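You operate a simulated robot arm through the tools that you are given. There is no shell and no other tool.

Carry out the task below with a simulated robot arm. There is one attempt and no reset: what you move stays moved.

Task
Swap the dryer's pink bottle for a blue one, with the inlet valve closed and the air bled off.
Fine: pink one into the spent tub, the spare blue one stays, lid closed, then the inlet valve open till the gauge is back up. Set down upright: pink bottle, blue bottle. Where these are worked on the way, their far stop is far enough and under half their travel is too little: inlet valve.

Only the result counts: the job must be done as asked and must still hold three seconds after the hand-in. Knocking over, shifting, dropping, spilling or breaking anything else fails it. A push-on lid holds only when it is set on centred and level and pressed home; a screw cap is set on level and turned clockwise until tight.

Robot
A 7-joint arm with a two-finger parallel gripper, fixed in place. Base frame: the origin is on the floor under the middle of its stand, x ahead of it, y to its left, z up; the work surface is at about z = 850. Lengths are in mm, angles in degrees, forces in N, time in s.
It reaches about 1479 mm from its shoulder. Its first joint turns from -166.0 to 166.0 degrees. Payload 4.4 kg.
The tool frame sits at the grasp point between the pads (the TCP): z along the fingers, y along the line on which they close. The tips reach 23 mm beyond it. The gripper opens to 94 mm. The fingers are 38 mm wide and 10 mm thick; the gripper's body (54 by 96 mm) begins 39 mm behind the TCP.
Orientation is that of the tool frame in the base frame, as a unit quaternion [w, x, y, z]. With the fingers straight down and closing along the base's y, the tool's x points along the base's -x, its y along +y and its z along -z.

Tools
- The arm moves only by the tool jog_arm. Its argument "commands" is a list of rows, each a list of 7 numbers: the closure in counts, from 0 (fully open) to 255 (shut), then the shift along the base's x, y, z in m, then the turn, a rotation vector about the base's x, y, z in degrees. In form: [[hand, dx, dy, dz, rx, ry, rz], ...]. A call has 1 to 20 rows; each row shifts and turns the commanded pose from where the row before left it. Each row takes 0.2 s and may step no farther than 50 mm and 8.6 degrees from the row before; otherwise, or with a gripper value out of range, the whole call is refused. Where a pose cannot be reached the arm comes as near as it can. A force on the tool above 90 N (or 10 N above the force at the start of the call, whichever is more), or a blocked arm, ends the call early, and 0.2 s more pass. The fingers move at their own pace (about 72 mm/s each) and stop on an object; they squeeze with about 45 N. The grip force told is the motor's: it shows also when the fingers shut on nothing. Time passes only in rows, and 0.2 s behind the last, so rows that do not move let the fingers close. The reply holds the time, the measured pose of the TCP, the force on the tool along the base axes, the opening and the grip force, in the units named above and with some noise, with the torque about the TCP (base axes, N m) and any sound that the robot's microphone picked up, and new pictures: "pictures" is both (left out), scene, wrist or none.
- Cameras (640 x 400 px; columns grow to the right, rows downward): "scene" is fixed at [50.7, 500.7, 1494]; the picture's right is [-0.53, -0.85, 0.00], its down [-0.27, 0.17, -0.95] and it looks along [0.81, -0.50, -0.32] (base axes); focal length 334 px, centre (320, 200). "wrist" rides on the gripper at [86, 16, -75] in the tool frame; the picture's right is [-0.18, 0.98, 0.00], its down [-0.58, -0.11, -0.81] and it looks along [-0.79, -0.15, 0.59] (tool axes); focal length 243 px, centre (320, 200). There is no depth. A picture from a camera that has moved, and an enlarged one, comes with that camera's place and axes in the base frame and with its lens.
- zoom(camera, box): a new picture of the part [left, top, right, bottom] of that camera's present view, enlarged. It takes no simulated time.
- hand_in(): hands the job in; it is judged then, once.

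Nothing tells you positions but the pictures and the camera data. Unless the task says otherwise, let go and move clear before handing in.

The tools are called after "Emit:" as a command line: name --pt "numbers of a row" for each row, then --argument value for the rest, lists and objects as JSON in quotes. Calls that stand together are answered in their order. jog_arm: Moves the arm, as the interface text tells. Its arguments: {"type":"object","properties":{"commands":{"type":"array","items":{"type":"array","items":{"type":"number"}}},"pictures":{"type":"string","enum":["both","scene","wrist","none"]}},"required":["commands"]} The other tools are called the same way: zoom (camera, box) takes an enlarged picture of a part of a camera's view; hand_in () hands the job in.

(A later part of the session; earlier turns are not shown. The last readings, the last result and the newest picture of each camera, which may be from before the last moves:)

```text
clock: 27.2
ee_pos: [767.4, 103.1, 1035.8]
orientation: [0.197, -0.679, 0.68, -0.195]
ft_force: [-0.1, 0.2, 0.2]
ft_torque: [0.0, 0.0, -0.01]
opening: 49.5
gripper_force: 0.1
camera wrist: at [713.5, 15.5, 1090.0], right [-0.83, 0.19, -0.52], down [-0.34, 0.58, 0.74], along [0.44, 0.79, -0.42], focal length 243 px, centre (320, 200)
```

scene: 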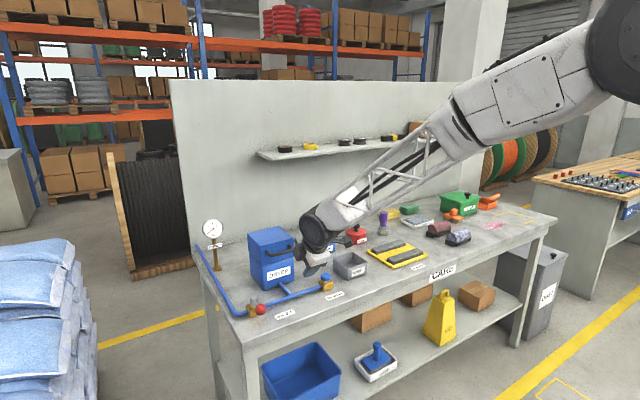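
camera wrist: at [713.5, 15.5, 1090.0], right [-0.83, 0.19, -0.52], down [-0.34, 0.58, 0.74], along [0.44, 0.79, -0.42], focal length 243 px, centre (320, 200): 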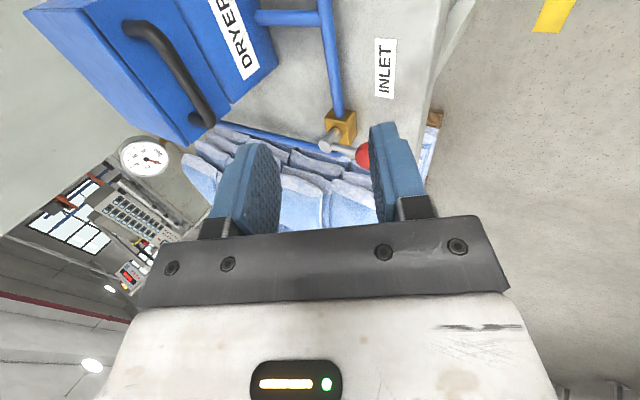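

Emit:
jog_arm --pt "120 0.003 0 -0.005 0 -8.3 0" --pt "120 0.003 0 -0.005 0 -8.3 0" --pt "120 0.003 0 -0.005 0 -8.3 0" --pt "120 0.003 0 -0.005 0 -8.3 0" --pt "120 0.003 0 -0.005 0 -8.3 0" --pt "120 0.003 0 -0.005 0 -8.3 0" --pt "120 0.003 0 -0.005 0 -8.2 0" --pt "120 0 0 0 0 0 0"

```text
clock: 28.3
ee_pos: [796.0, 105.3, 884.4]
orientation: [0.304, -0.625, 0.647, -0.313]
ft_force: [-7.0, -7.3, 61.0]
ft_torque: [-0.6, 0.15, -0.06]
opening: 30.5
gripper_force: 0.0
stopped in row 5: the force on the tool passed its limit at 412 N (the readings are from after the stop); the commanded pose is now the measured one
camera wrist: at [722.6, 21.1, 916.8], right [-0.6, 0.21, -0.77], down [-0.55, 0.6, 0.59], along [0.58, 0.77, -0.25], focal length 243 px, centre (320, 200)
```

scene: 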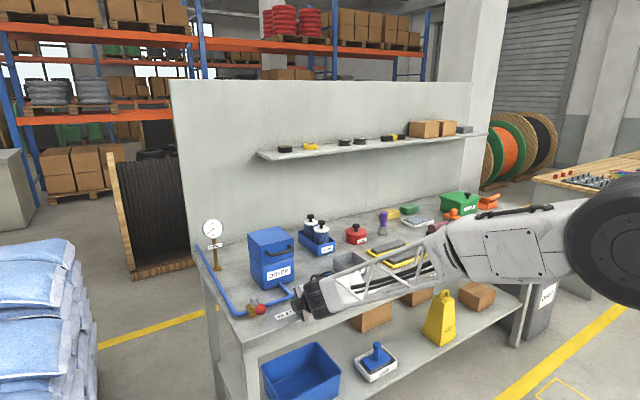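
wrist: 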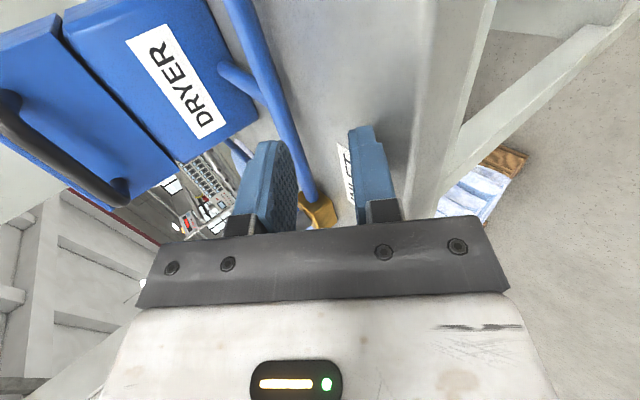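

The arm dipped unexpectedly, probably near a wrist limit, and a finger touched the bench. I'll raise it straight up and then check that nothing was disturbed.

Emit:
jog_arm --pt "120 -0.005 0 0.01 0 0 0" --pt "120 -0.005 0 0.02 0 0 0" --pt "120 -0.005 0 0.03 0 0 0" --pt "120 0 0 0.03 0 0 0" --pt "120 0 0 0.03 0 0 0" --pt "120 0 0 0 0 0 0"

Emit:
zoom --camera "scene" --box '[190, 200, 450, 330]'

```text
clock: 29.7
ee_pos: [776.9, 105.1, 994.7]
orientation: [0.3, -0.628, 0.648, -0.309]
ft_force: [-0.5, -0.6, 0.4]
ft_torque: [0.0, -0.04, -0.02]
opening: 49.3
gripper_force: 0.1
camera wrist: at [704.8, 21.5, 1028.1], right [-0.61, 0.21, -0.76], down [-0.54, 0.6, 0.59], along [0.58, 0.77, -0.25], focal length 243 px, centre (320, 200)
```

scene: 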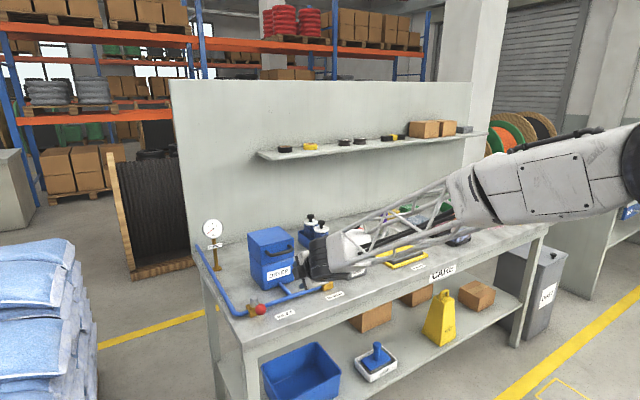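
wrist: 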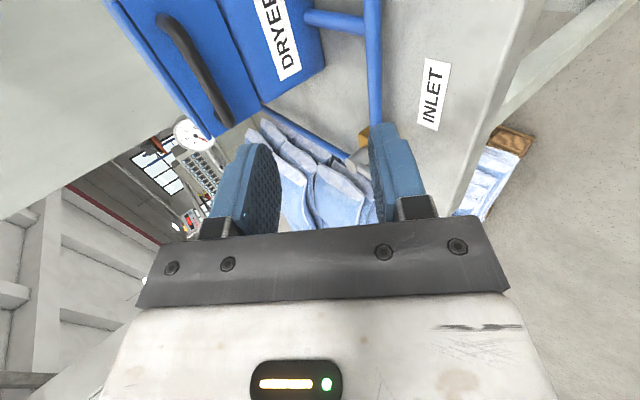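

```text
2.46 times, centred on (320, 265) of scene
camera zoom: at [50.7, 500.7, 1494.0], right [-0.53, -0.85, 0.0], down [-0.27, 0.17, -0.95], along [0.81, -0.5, -0.32], focal length 822 px, centre (320, 40)
```

zoom: 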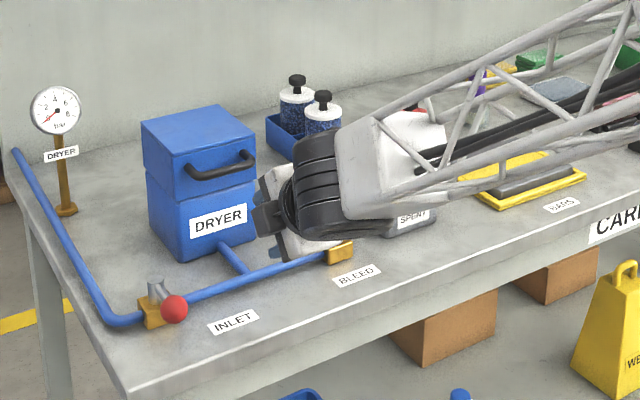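

Everything looks undisturbed. The forward pitch seems limited to about 50°, so I won't grip horizontally. Instead I'll close the fingers, tilt about 45° forward and lift the handle bar from underneath. First I'll back off to a safe tilt and look.

Emit:
jog_arm --pt "255 -0.005 0 0.02 0 5 0" --pt "255 0 0 0.02 0 3 0" --pt "255 0 0 0.01 0 0 0" --pt "255 0 0 0 0 0 0"

Emit:
zoom --camera "wrist" --box '[100, 0, 300, 130]'

Emit:
zoom --camera "scene" --box '[230, 200, 430, 325]'

```text
clock: 30.7
ee_pos: [772.2, 106.1, 1045.5]
orientation: [0.254, -0.647, 0.668, -0.265]
ft_force: [0.1, 0.2, -0.1]
ft_torque: [0.02, 0.01, -0.01]
opening: 0.0
gripper_force: 42.5
camera wrist: at [705.3, 20.9, 1087.8], right [-0.71, 0.21, -0.67], down [-0.45, 0.6, 0.66], along [0.54, 0.77, -0.33], focal length 243 px, centre (320, 200)
```

scene: 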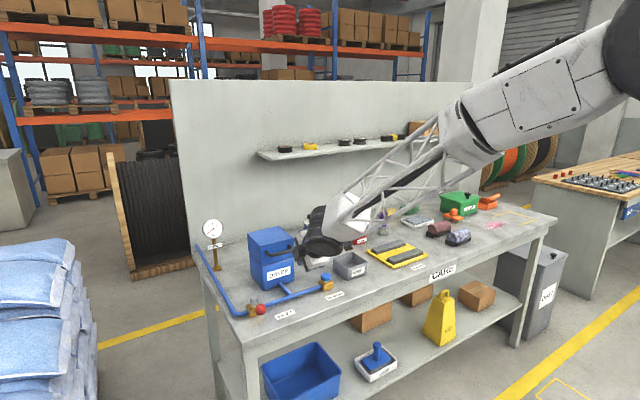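
wrist: 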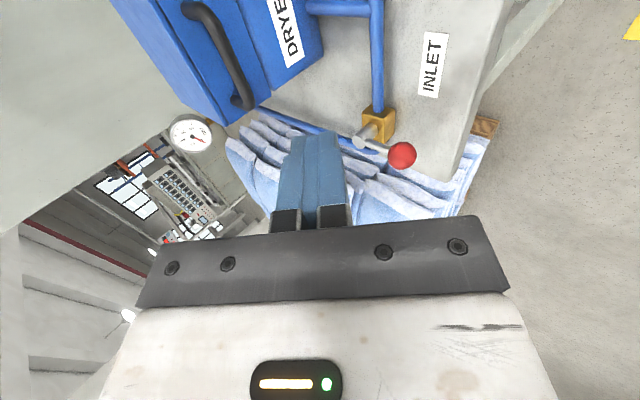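

```text
3.08 times, centred on (200, 65) of wrist
camera zoom: at [705.3, 20.9, 1087.8], right [-0.71, 0.21, -0.67], down [-0.45, 0.6, 0.66], along [0.54, 0.77, -0.33], focal length 746 px, centre (689, 615)
```

zoom: 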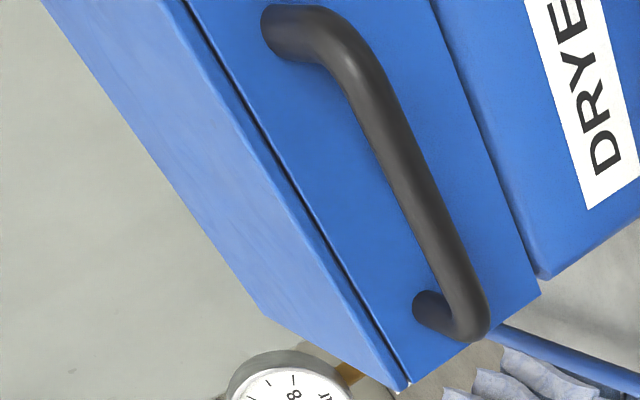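

```text
3.20 times, centred on (330, 262) of scene
camera zoom: at [50.7, 500.7, 1494.0], right [-0.53, -0.85, 0.0], down [-0.27, 0.17, -0.95], along [0.81, -0.5, -0.32], focal length 1069 px, centre (288, 0)
```

zoom: 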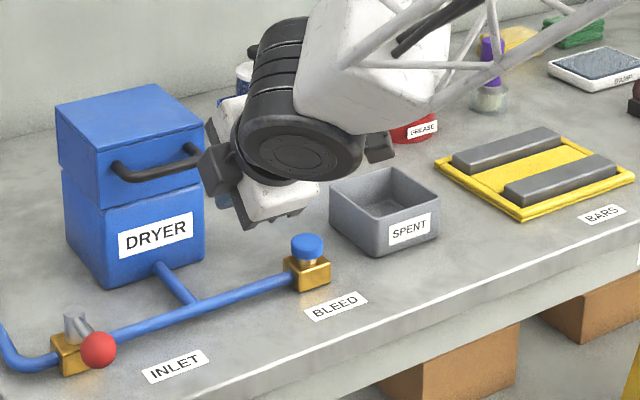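

The bar runs along y from 63 to 137 at x≈940, z≈984, about 20 mm in front of the lid face. I'll slide the closed, tilted fingers in underneath it.

Emit:
jog_arm --pt "255 0.034 -0.002 -0.008 0 0 0" --pt "255 0.034 -0.002 -0.008 0 0 0" --pt "255 0.033 -0.002 -0.0085 0 0 0" --pt "255 0.016 0 -0.017 0 0 0" --pt "255 0 0 0 0 0 0"

Emit:
zoom --camera "scene" --box '[230, 200, 350, 275]'

```text
clock: 31.9
ee_pos: [888.6, 100.1, 1003.8]
orientation: [0.254, -0.647, 0.668, -0.266]
ft_force: [0.2, 0.5, 0.0]
ft_torque: [0.01, 0.02, -0.02]
opening: 0.0
gripper_force: 41.8
camera wrist: at [822.5, 15.1, 1046.5], right [-0.71, 0.21, -0.67], down [-0.45, 0.6, 0.66], along [0.54, 0.77, -0.33], focal length 243 px, centre (320, 200)
```

scene: 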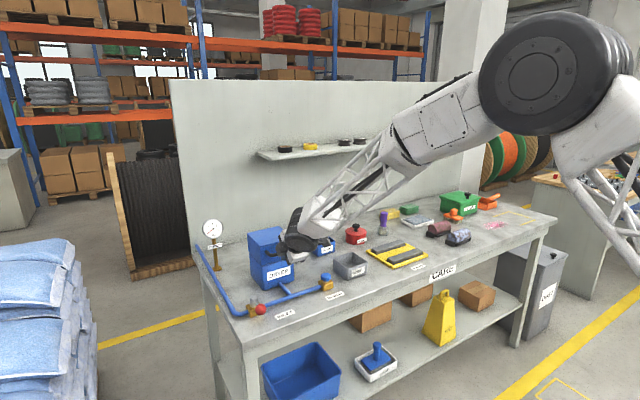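
wrist: 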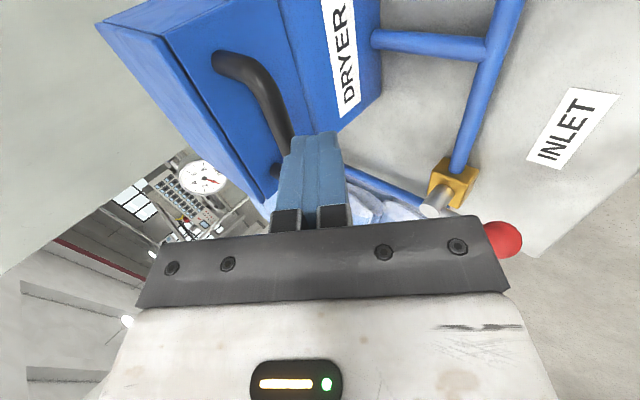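

```text
5.33 times, centred on (290, 238) of scene
camera zoom: at [50.7, 500.7, 1494.0], right [-0.53, -0.85, 0.0], down [-0.27, 0.17, -0.95], along [0.81, -0.5, -0.32], focal length 1782 px, centre (480, 0)
```

zoom: 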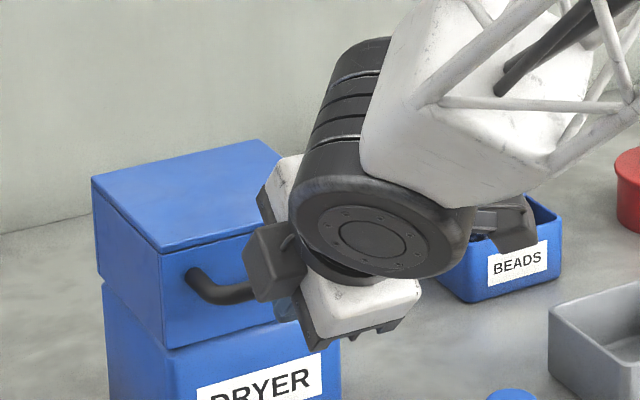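

Alignment looks good. I'll slide the fingers the rest of the way under the bar.

Emit:
jog_arm --pt "255 0.012 0 -0.013 0 0 0" --pt "255 0.012 0 -0.013 0 0 0" --pt "255 0.008 0 -0.008 0 0 0" --pt "255 0 0 0 0 0 0"

Emit:
zoom --camera "scene" --box '[230, 200, 350, 275]'

Emit:
zoom --camera "wrist" --box '[200, 70, 400, 195]'

```text
clock: 32.9
ee_pos: [921.8, 99.7, 969.8]
orientation: [0.255, -0.647, 0.668, -0.264]
ft_force: [-0.1, 0.7, -1.4]
ft_torque: [-0.03, 0.0, 0.0]
opening: 0.0
gripper_force: 42.5
camera wrist: at [854.5, 15.2, 1011.9], right [-0.71, 0.21, -0.67], down [-0.45, 0.6, 0.66], along [0.54, 0.77, -0.33], focal length 243 px, centre (320, 200)
```

scene: 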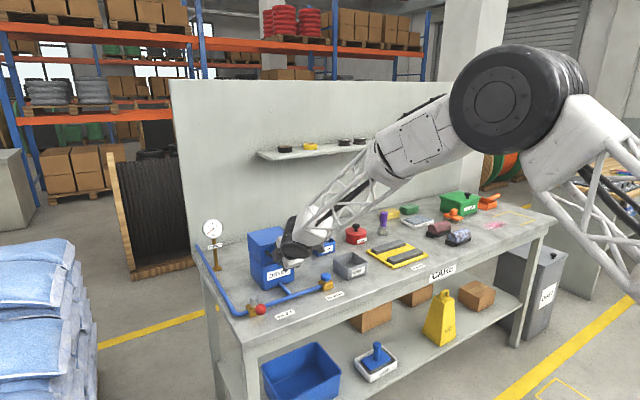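
wrist: 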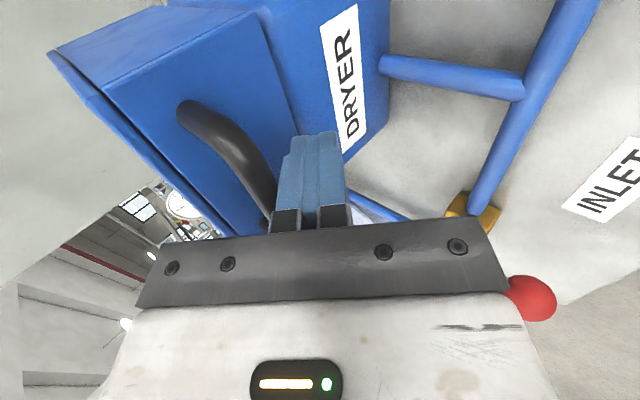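

```text
5.33 times, centred on (290, 238) of scene
camera zoom: at [50.7, 500.7, 1494.0], right [-0.53, -0.85, 0.0], down [-0.27, 0.17, -0.95], along [0.81, -0.5, -0.32], focal length 1782 px, centre (480, 0)
```

zoom: 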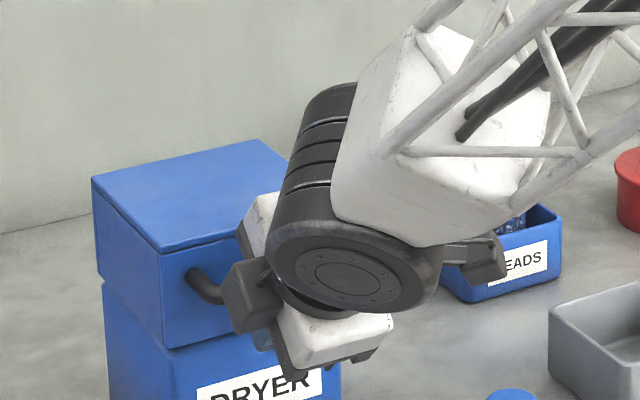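

```text
3.20 times, centred on (300, 132) of wrist
camera zoom: at [854.5, 15.2, 1011.9], right [-0.71, 0.21, -0.67], down [-0.45, 0.6, 0.66], along [0.54, 0.77, -0.33], focal length 776 px, centre (384, 416)
```

zoom: 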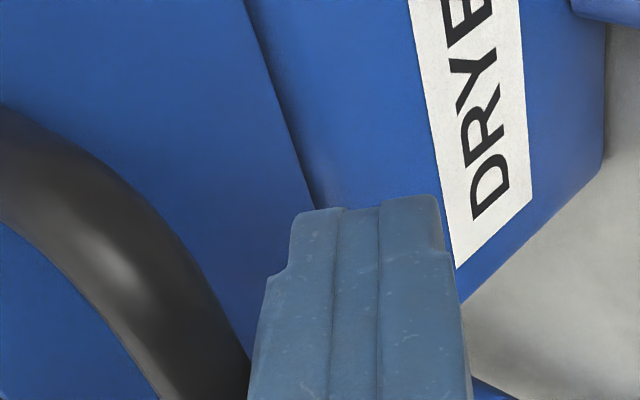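

The bar is on the upper-front side of the fingers, between the handle legs. I'll start lifting carefully along the lid's arc.

Emit:
jog_arm --pt "255 0.0045 0 0.0065 0 0 0" --pt "255 0.004 0 0.0125 0 0 0" --pt "255 0.0043 0 0.0125 0 0 0" --pt "255 0 0 0 0 0 0"

Emit:
zoom --camera "scene" --box '[230, 200, 350, 275]'

```text
clock: 33.9
ee_pos: [933.7, 98.9, 1000.3]
orientation: [0.255, -0.648, 0.667, -0.265]
ft_force: [-1.0, 0.3, -0.3]
ft_torque: [0.01, -0.04, 0.0]
opening: 0.2
gripper_force: 42.1
camera wrist: at [867.3, 14.3, 1043.7], right [-0.71, 0.21, -0.67], down [-0.45, 0.6, 0.66], along [0.54, 0.77, -0.33], focal length 243 px, centre (320, 200)
```

scene: 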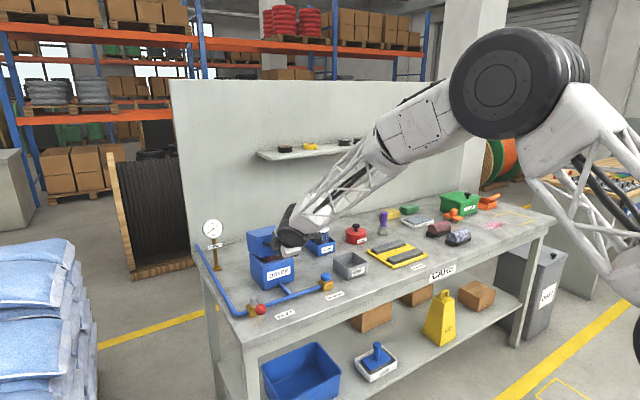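
wrist: 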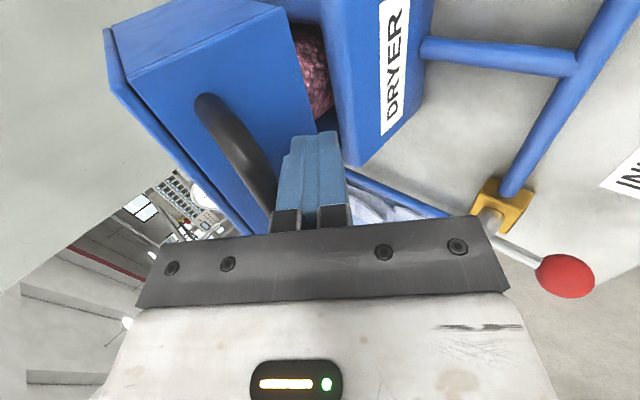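

```text
5.33 times, centred on (290, 238) of scene
camera zoom: at [50.7, 500.7, 1494.0], right [-0.53, -0.85, 0.0], down [-0.27, 0.17, -0.95], along [0.81, -0.5, -0.32], focal length 1782 px, centre (480, 0)
```

zoom: 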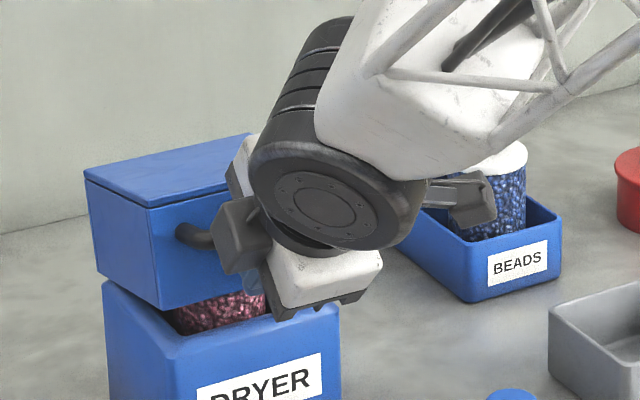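

The lid is lifting with almost no force and I can see the pink bottle inside. I'll continue along the arc, tilting the tool toward vertical as the lid goes back.

Emit:
jog_arm --pt "255 0.006 0 0.012 0 0 0" --pt "255 0.0066 0 0.0115 0 0 0" --pt "255 0.008 0 0.0105 0 0 0" --pt "255 0.0084 0 0.01 0 0 0" --pt "255 0.0093 0 0.01 0 3.5 0" --pt "255 0.0094 0 0.0097 0 3.5 0" --pt "255 0.011 0 0.008 0 4 0" --pt "255 0.011 0 0.008 0 4 0" --pt "255 0 0 0 0 0 0"

Emit:
zoom --camera "scene" --box '[230, 180, 350, 275]'

```text
clock: 35.9
ee_pos: [1003.7, 99.1, 1080.4]
orientation: [0.165, -0.676, 0.696, -0.178]
ft_force: [-0.4, -0.3, -0.4]
ft_torque: [0.01, 0.02, 0.0]
opening: 0.0
gripper_force: 42.5
camera wrist: at [950.8, 15.1, 1139.6], right [-0.86, 0.21, -0.47], down [-0.27, 0.6, 0.76], along [0.43, 0.77, -0.46], focal length 243 px, centre (320, 200)
```

scene: 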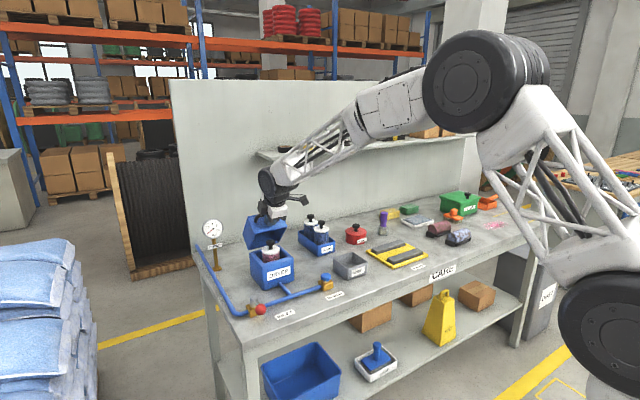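
wrist: 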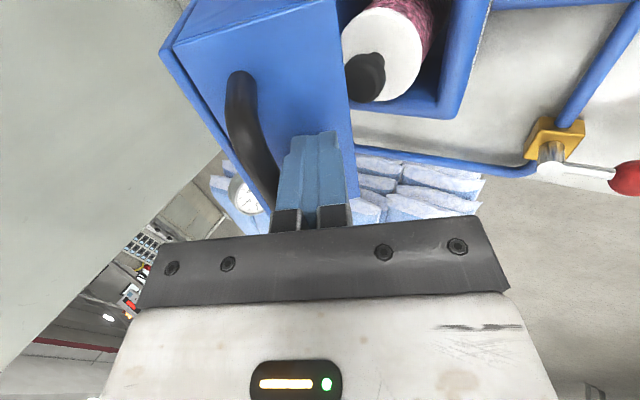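

```text
4.21 times, centred on (290, 228) of scene
camera zoom: at [50.7, 500.7, 1494.0], right [-0.53, -0.85, 0.0], down [-0.27, 0.17, -0.95], along [0.81, -0.5, -0.32], focal length 1407 px, centre (446, 84)
```

zoom: 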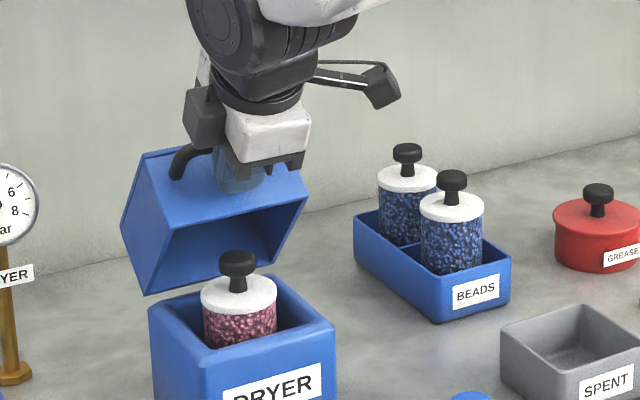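

The lid is about 50° open. I'll push it on toward vertical and past.

Emit:
jog_arm --pt "255 0.012 0 0.006 0 4 0" --pt "255 0.0121 0 0.0059 0 4 0" --pt "255 0.0128 0 0.0038 0 4 0" --pt "255 0.0129 0 0.0038 0 4 0" --pt "255 0.0133 0 0.0017 0 4 0" --pt "255 0.0133 0 0.0017 0 4 0" --pt "255 0 0 0 0 0 0"

Emit:
zoom --camera "scene" --box '[230, 170, 350, 275]'

```text
clock: 37.5
ee_pos: [1081.3, 100.2, 1104.0]
orientation: [0.017, -0.698, 0.715, -0.034]
ft_force: [-0.1, 0.1, -0.4]
ft_torque: [0.01, -0.02, -0.03]
opening: 0.1
gripper_force: 42.4
camera wrist: at [1055.4, 14.8, 1178.3], right [-0.98, 0.21, -0.07], down [0.07, 0.6, 0.8], along [0.21, 0.77, -0.6], focal length 243 px, centre (320, 200)
```

scene: 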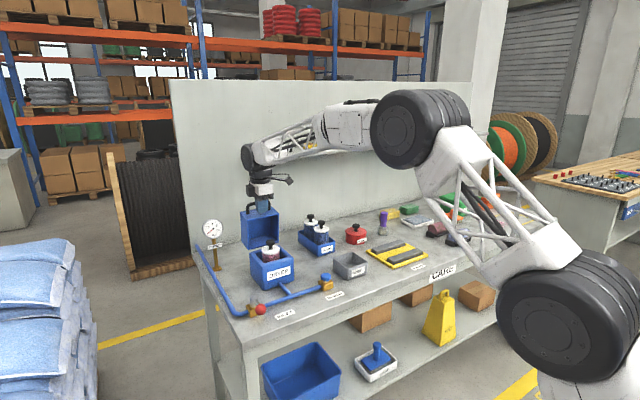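
wrist: 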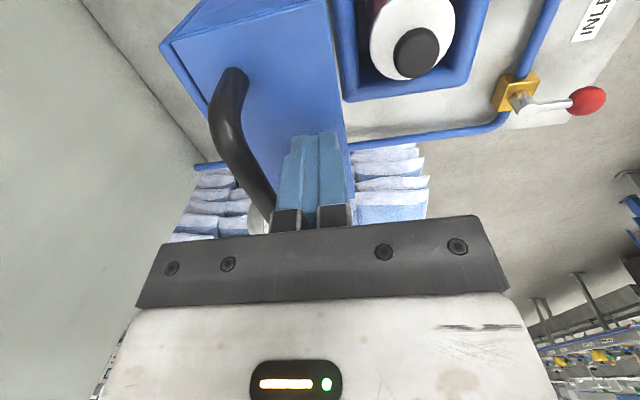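

```text
3.81 times, centred on (290, 222) of scene
camera zoom: at [50.7, 500.7, 1494.0], right [-0.53, -0.85, 0.0], down [-0.27, 0.17, -0.95], along [0.81, -0.5, -0.32], focal length 1273 px, centre (434, 114)
```

zoom: 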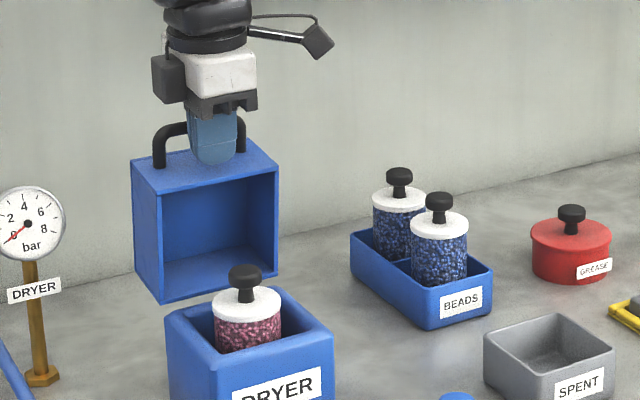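

The lid is near vertical. I'll ease it past vertical until it meets its stop.

Emit:
jog_arm --pt "255 0.0088 0 -0.0005 0 0 0" --pt "255 0.0088 0 -0.001 0 0 0" --pt "255 0.0088 0 -0.0015 0 0 0" --pt "255 0.0085 0 -0.0025 0 0 0" --pt "255 0 0 0 0 0 0"

Emit:
zoom --camera "scene" --box '[230, 170, 350, 275]'

```text
clock: 38.7
ee_pos: [1115.4, 99.2, 1098.8]
orientation: [0.017, -0.699, 0.714, -0.033]
ft_force: [1.1, -1.4, -0.4]
ft_torque: [-0.02, 0.02, 0.0]
opening: 0.0
gripper_force: 42.1
camera wrist: at [1090.4, 15.2, 1172.9], right [-0.98, 0.21, -0.08], down [0.07, 0.6, 0.8], along [0.21, 0.77, -0.6], focal length 243 px, centre (320, 200)
```

scene: 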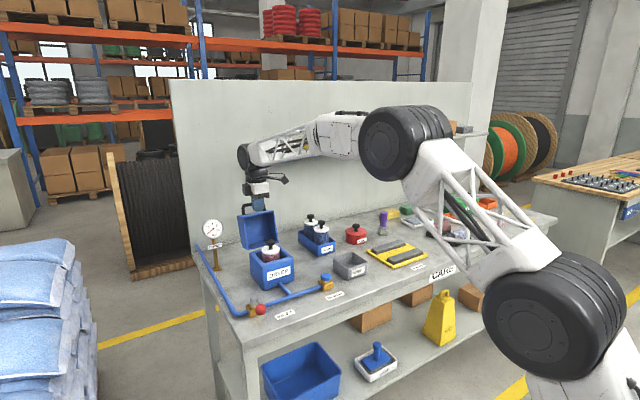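
wrist: 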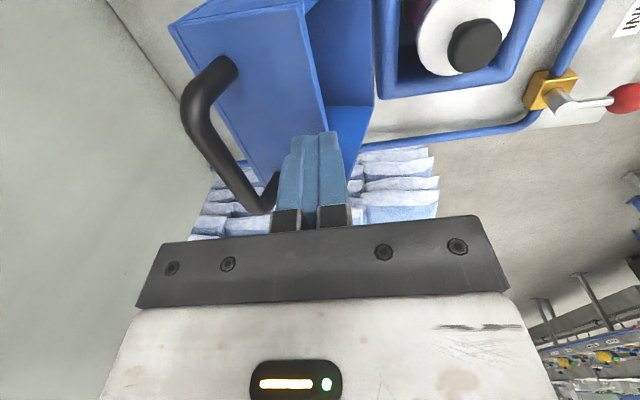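

```text
3.81 times, centred on (290, 222) of scene
camera zoom: at [50.7, 500.7, 1494.0], right [-0.53, -0.85, 0.0], down [-0.27, 0.17, -0.95], along [0.81, -0.5, -0.32], focal length 1273 px, centre (434, 114)
```

zoom: 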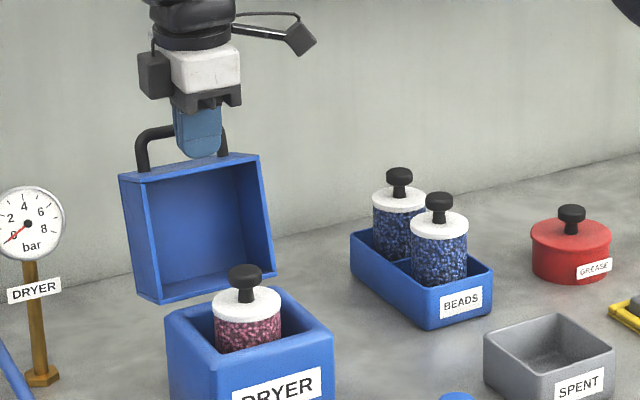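

The lid has tipped past vertical and seems to rest on its stop. I'll lift the fingers clear and check that it stays open.

Emit:
jog_arm --pt "255 -0.01 0 0.005 0 0 0" --pt "255 -0.01 0 0.03 0 0 0" --pt "255 -0.02 0 0.04 0 0 0" --pt "255 -0.04 0 0.02 0 0 0" --pt "255 -0.04 0 0.0 0 0 0" --pt "255 -0.04 0 0.0 0 0 0" --pt "255 -0.04 0 0.0 0 0 0" --pt "255 0 0 0 0 0 0"

Emit:
zoom --camera "scene" --box '[230, 170, 350, 275]'

Emit:
zoom --camera "scene" --box '[290, 190, 410, 285]'

```text
clock: 40.5
ee_pos: [914.5, 99.3, 1192.7]
orientation: [0.016, -0.699, 0.715, -0.034]
ft_force: [0.5, 0.2, 0.3]
ft_torque: [-0.03, 0.03, -0.04]
opening: 0.0
gripper_force: 42.7
camera wrist: at [889.0, 15.2, 1267.8], right [-0.98, 0.21, -0.08], down [0.07, 0.6, 0.8], along [0.21, 0.77, -0.6], focal length 243 px, centre (320, 200)
```

scene: 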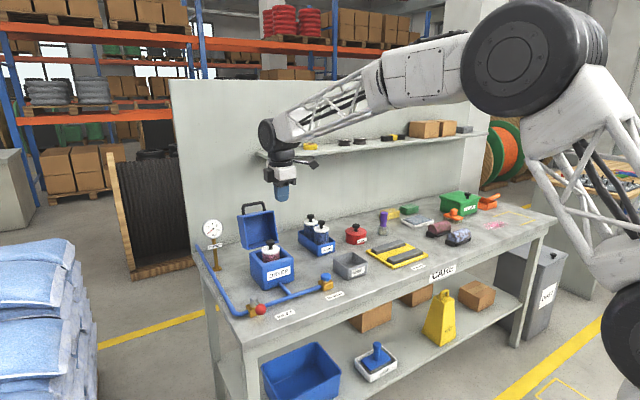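
wrist: 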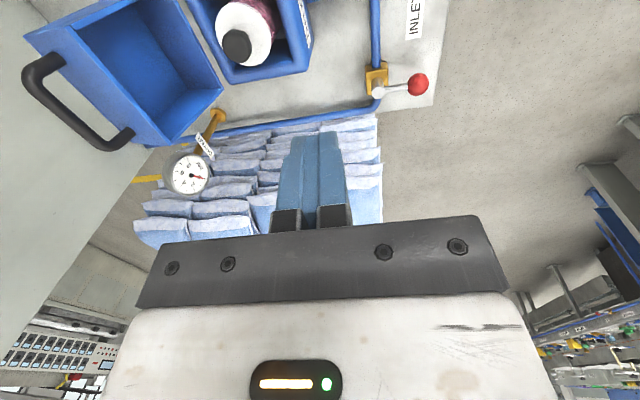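

```text
3.81 times, centred on (290, 222) of scene
camera zoom: at [50.7, 500.7, 1494.0], right [-0.53, -0.85, 0.0], down [-0.27, 0.17, -0.95], along [0.81, -0.5, -0.32], focal length 1273 px, centre (434, 114)
```

zoom: 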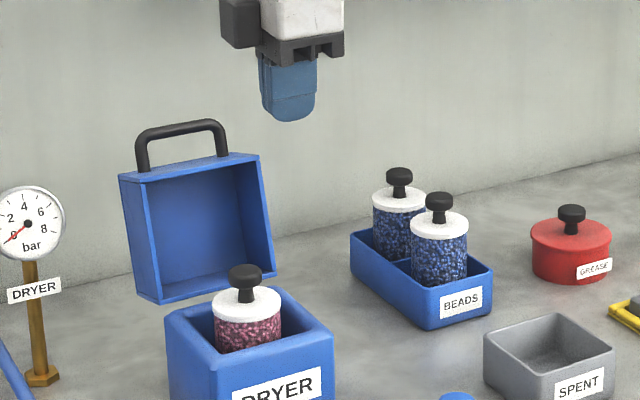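

```text
4.21 times, centred on (350, 238) of scene
camera zoom: at [50.7, 500.7, 1494.0], right [-0.53, -0.85, 0.0], down [-0.27, 0.17, -0.95], along [0.81, -0.5, -0.32], focal length 1407 px, centre (194, 42)
```

zoom: 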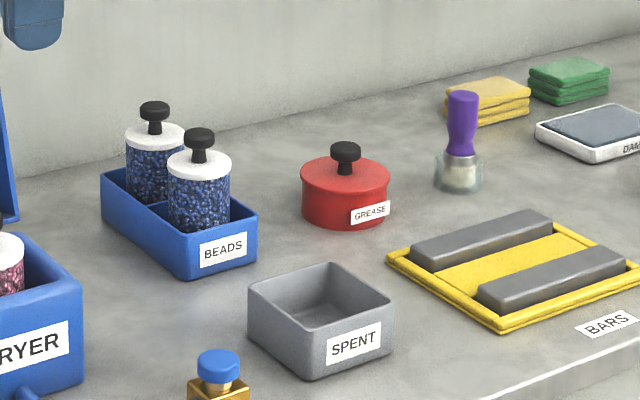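

The lid stays open on its own. The pink bottle's knob is at about (1017, 97), with its top near z≈994. I'll straighten the tool to vertical, move over the knob with the fingers closing along x, and start down.

Emit:
jog_arm --pt "92 0.034 -0.001 0 1.5 0 0" --pt "92 0.034 -0.001 0 0 4 0" --pt "92 0.0345 0 0 0 0 1.4" --pt "92 0 0 -0.04 0 0 0" --pt "92 0 0 -0.04 0 0 0" --pt "92 0 0 -0.04 0 0 0" --pt "92 0 0 -0.025 0 0 0" --pt "92 0 0 0 0 0 0"

Emit:
zoom --camera "scene" --box '[230, 190, 326, 265]'

```text
clock: 42.3
ee_pos: [1017.6, 96.7, 1048.6]
orientation: [-0.001, 0.708, -0.707, 0.0]
ft_force: [0.0, 1.3, 0.0]
ft_torque: [-0.02, 0.01, 0.04]
opening: 60.1
gripper_force: 0.0
camera wrist: at [999.4, 9.9, 1121.9], right [-0.98, 0.18, 0.0], down [0.11, 0.58, 0.81], along [0.15, 0.79, -0.59], focal length 243 px, centre (320, 200)
```

scene: 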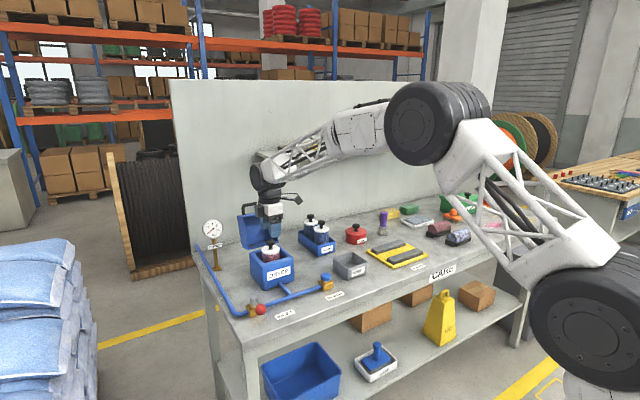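
wrist: 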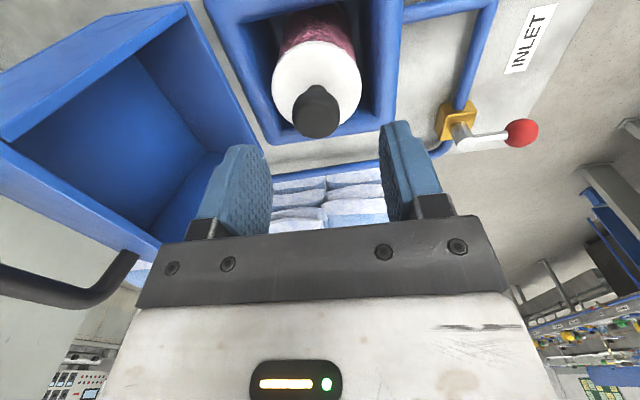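

```text
5.33 times, centred on (278, 228) of scene
camera zoom: at [50.7, 500.7, 1494.0], right [-0.53, -0.85, 0.0], down [-0.27, 0.17, -0.95], along [0.81, -0.5, -0.32], focal length 1782 px, centre (544, 53)
```

zoom: 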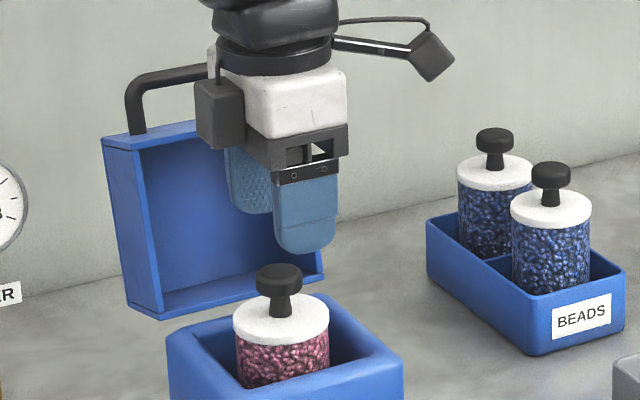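

Emit:
zoom --camera "wrist" --box '[237, 20, 397, 145]'

```text
3.20 times, centred on (317, 82) of wrist
camera zoom: at [999.4, 9.9, 1121.9], right [-0.98, 0.18, 0.0], down [0.11, 0.58, 0.81], along [0.15, 0.79, -0.59], focal length 776 px, centre (330, 576)
```

zoom: 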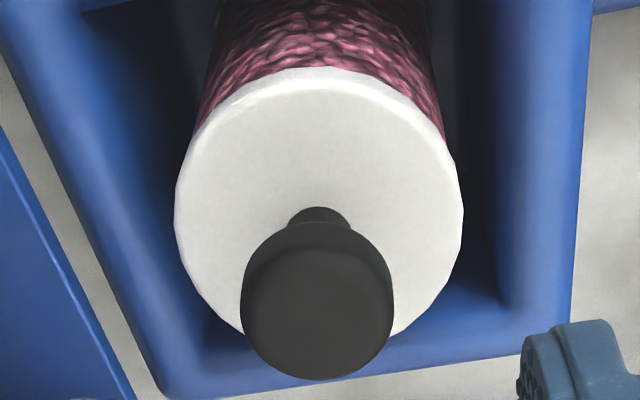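

Knob centre refined to (1018, 97) and cap top at z≈960. I'll descend so the pads sit around the knob head while the tips stay above the cap.

Emit:
jog_arm --pt "92 0 0.001 -0.02 0 0 0" --pt "92 0 0 -0.02 0 0 0" --pt "92 0 0 -0.016 0 0 0" --pt "92 0 0 0 0 0 0"

Emit:
zoom --camera "scene" --box '[240, 210, 310, 265]'

Emit:
zoom --camera "wrist" --box '[200, 90, 440, 240]'

```text
clock: 43.3
ee_pos: [1017.0, 97.8, 990.7]
orientation: [-0.001, 0.708, -0.707, 0.0]
ft_force: [0.8, 0.0, -0.7]
ft_torque: [0.02, 0.01, 0.0]
opening: 59.9
gripper_force: 0.1
camera wrist: at [999.7, 11.2, 1065.4], right [-0.98, 0.18, 0.0], down [0.11, 0.58, 0.81], along [0.15, 0.79, -0.59], focal length 243 px, centre (320, 200)
```

scene: 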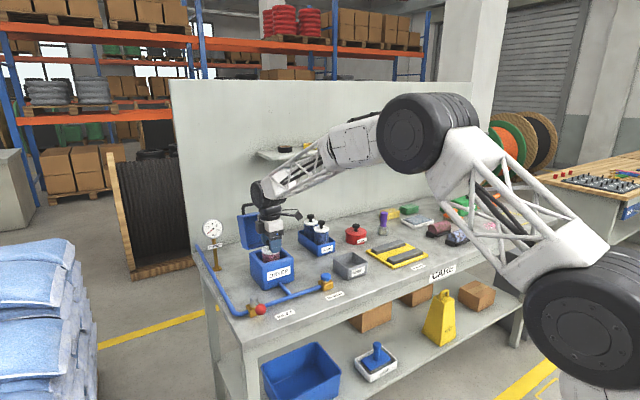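
wrist: 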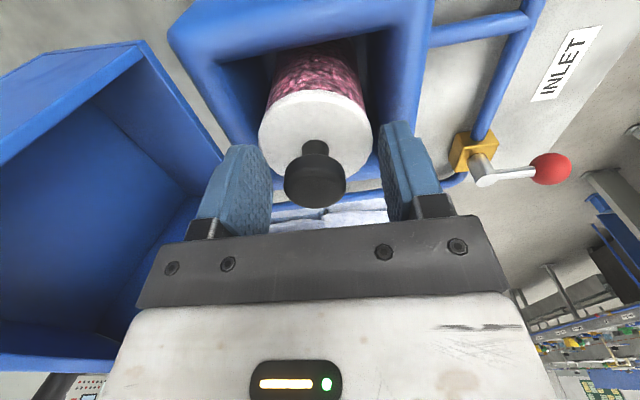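

```text
7.27 times, centred on (275, 238) of scene
camera zoom: at [50.7, 500.7, 1494.0], right [-0.53, -0.85, 0.0], down [-0.27, 0.17, -0.95], along [0.81, -0.5, -0.32], focal length 2430 px, centre (647, -73)
```

zoom: 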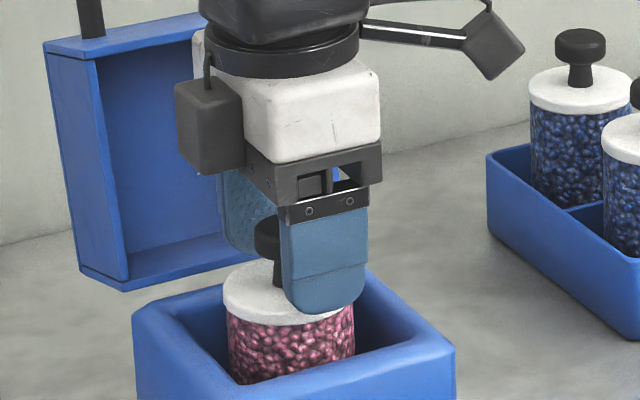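

```text
2.67 times, centred on (320, 165) of wrist
camera zoom: at [999.7, 11.2, 1065.4], right [-0.98, 0.18, 0.0], down [0.11, 0.58, 0.81], along [0.15, 0.79, -0.59], focal length 647 px, centre (320, 293)
```

zoom: 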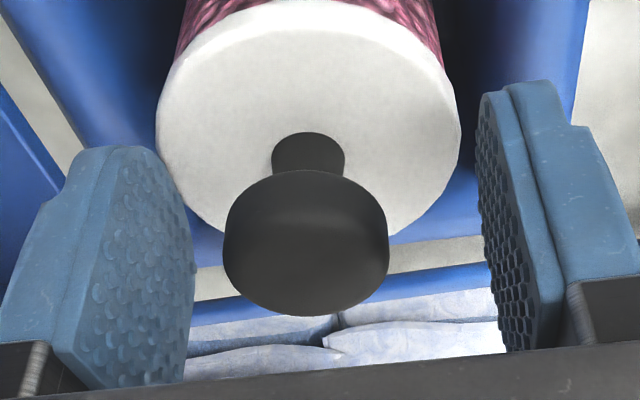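

The knob head is centred between the pads. I'll close on it.

Emit:
jog_arm --pt "92 0.001 0 0 0 0 0" --pt "150 0 0 0 0 0 0" --pt "200 0 0 0 0 0 0" --pt "255 0 0 0 0 0 0" --pt "255 0 0 0 0 0 0"

```text
clock: 44.5
ee_pos: [1018.4, 98.4, 992.8]
orientation: [-0.001, 0.707, -0.707, 0.001]
ft_force: [0.6, 1.0, 1.3]
ft_torque: [0.0, -0.01, 0.01]
opening: 28.9
gripper_force: 44.8
camera wrist: at [1000.8, 11.2, 1065.8], right [-0.98, 0.18, 0.0], down [0.11, 0.58, 0.81], along [0.15, 0.79, -0.59], focal length 243 px, centre (320, 200)
```

scene: 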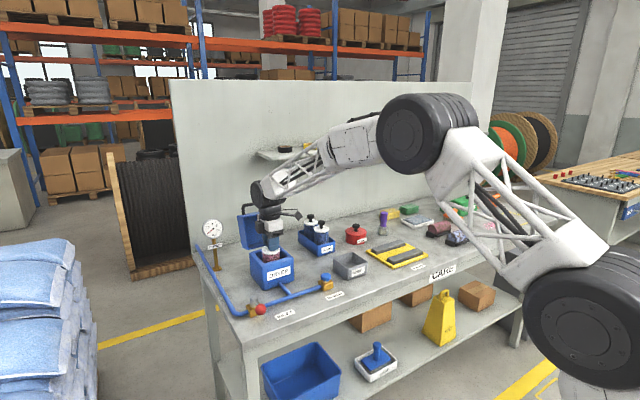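
wrist: 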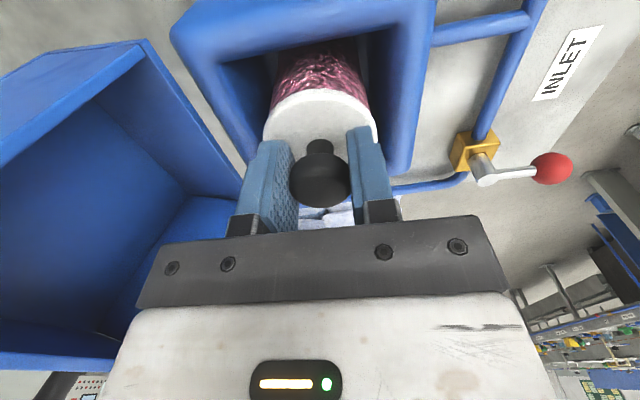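

Gripped, with a 28.9 mm opening. I'll lift straight up slowly.

Emit:
jog_arm --pt "255 0 0 0.008 0 0 0" --pt "255 0 0 0.012 0 0 0" --pt "255 0 0 0.02 0 0 0" --pt "255 0 0 0.025 0 0 0" --pt "255 0 0 0.025 0 0 0" --pt "255 0 0 0.025 0 0 0" --pt "255 0 0 0.02 0 0 0" --pt "255 0 0 0.01 0 0 0" --pt "255 0 0 0 0 0 0"

Emit:
zoom --camera "scene" --box '[230, 180, 350, 285]'

```text
clock: 46.5
ee_pos: [1019.4, 98.9, 1136.5]
orientation: [0.002, -0.707, 0.707, 0.0]
ft_force: [-0.3, 0.9, -2.7]
ft_torque: [0.03, 0.01, -0.01]
opening: 28.9
gripper_force: 44.8
camera wrist: at [1001.3, 12.2, 1210.5], right [-0.98, 0.18, 0.0], down [0.11, 0.58, 0.81], along [0.15, 0.79, -0.59], focal length 243 px, centre (320, 200)
```

scene: 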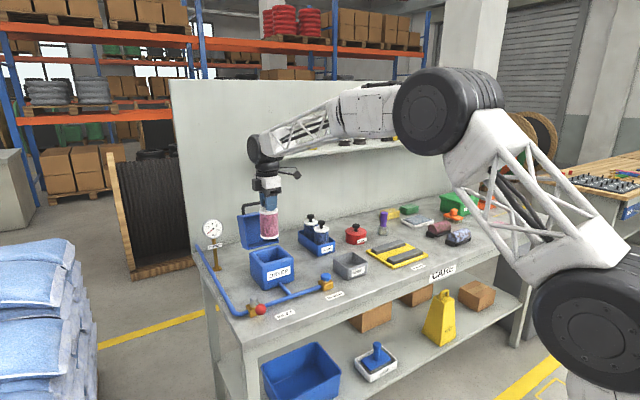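
wrist: 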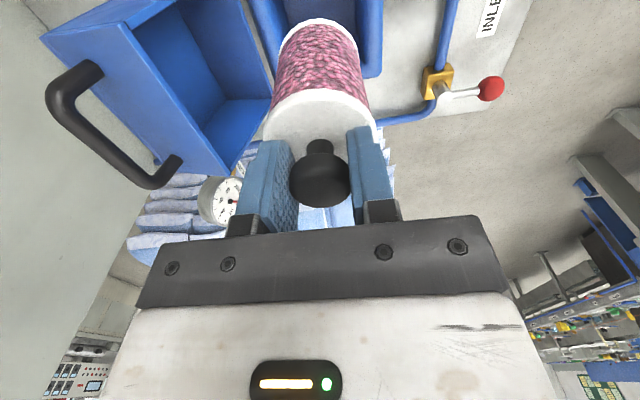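

```text
3.81 times, centred on (290, 232) of scene
camera zoom: at [50.7, 500.7, 1494.0], right [-0.53, -0.85, 0.0], down [-0.27, 0.17, -0.95], along [0.81, -0.5, -0.32], focal length 1273 px, centre (434, 76)
```

zoom: 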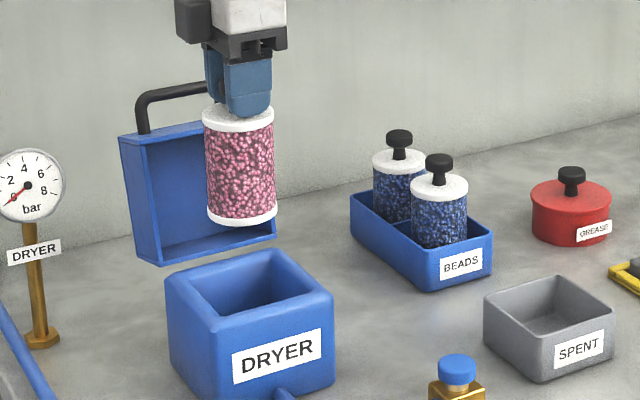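

The pink bottle is lifted and hanging straight. I'll carry it forward past the dryer and then sideways to above the SPENT tub, which I put at about (906, -156).

Emit:
jog_arm --pt "255 -0.02 0 0 0 0 0" --pt "255 -0.03 0 0 0 0 0" --pt "255 -0.03 -0.01 0 0 0 0" --pt "255 -0.02 -0.025 0 0 0 0" --pt "255 -0.013 -0.03 0 0 0 0" --pt "255 0 -0.035 0 0 0 0" --pt "255 0 -0.035 0 0 0 0" --pt "255 0 -0.035 0 0 0 0" --pt "255 0 -0.035 0 0 0 0" --pt "255 0 -0.025 0 0 0 0" --pt "255 0 -0.015 0 0 0 0" --pt "255 0 -0.0095 0 0 0 0" --pt "255 0 0 0 0 0 0" --pt "255 0 0 0 0 0 0"

Emit:
zoom --camera "scene" --box '[300, 190, 420, 285]'

Emit:
zoom --camera "wrist" --box '[220, 0, 420, 125]'

```text
clock: 49.5
ee_pos: [905.9, -155.9, 1135.8]
orientation: [-0.001, 0.707, -0.707, 0.001]
ft_force: [-0.7, -0.4, -2.1]
ft_torque: [0.01, -0.02, 0.0]
opening: 28.5
gripper_force: 45.1
camera wrist: at [888.3, -243.0, 1210.6], right [-0.98, 0.18, 0.0], down [0.11, 0.58, 0.81], along [0.15, 0.79, -0.59], focal length 243 px, centre (320, 200)
```

scene: 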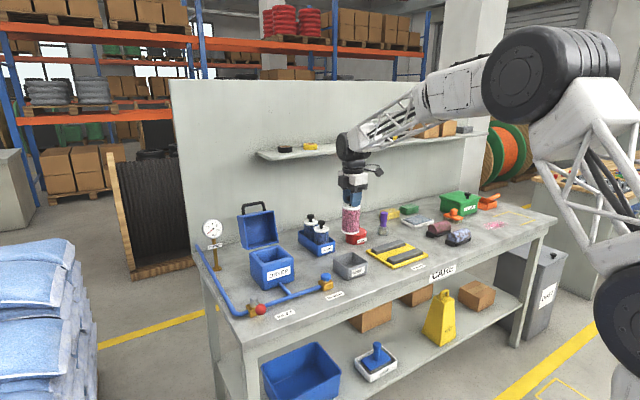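
wrist: 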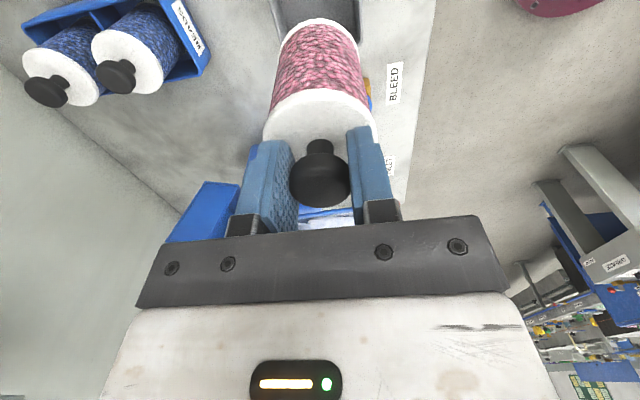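

```text
4.21 times, centred on (360, 238) of scene
camera zoom: at [50.7, 500.7, 1494.0], right [-0.53, -0.85, 0.0], down [-0.27, 0.17, -0.95], along [0.81, -0.5, -0.32], focal length 1407 px, centre (152, 42)
```

zoom: 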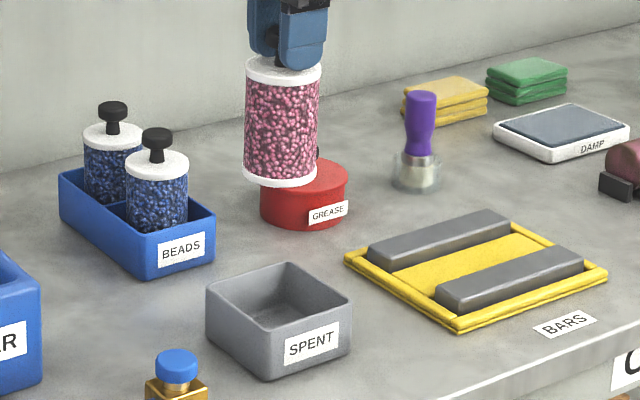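

```text
3.20 times, centred on (320, 62) of wrist
camera zoom: at [888.3, -243.0, 1210.6], right [-0.98, 0.18, 0.0], down [0.11, 0.58, 0.81], along [0.15, 0.79, -0.59], focal length 776 px, centre (320, 640)
```

zoom: 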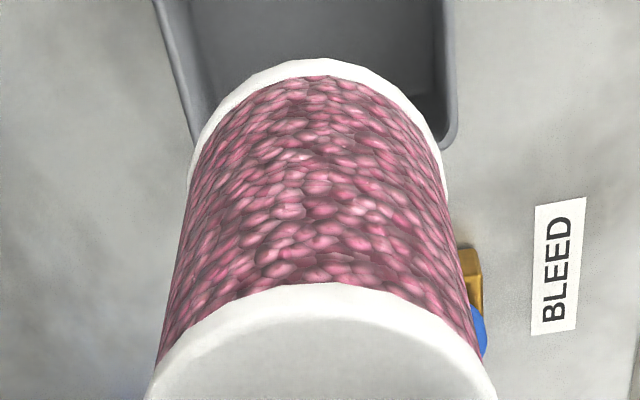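

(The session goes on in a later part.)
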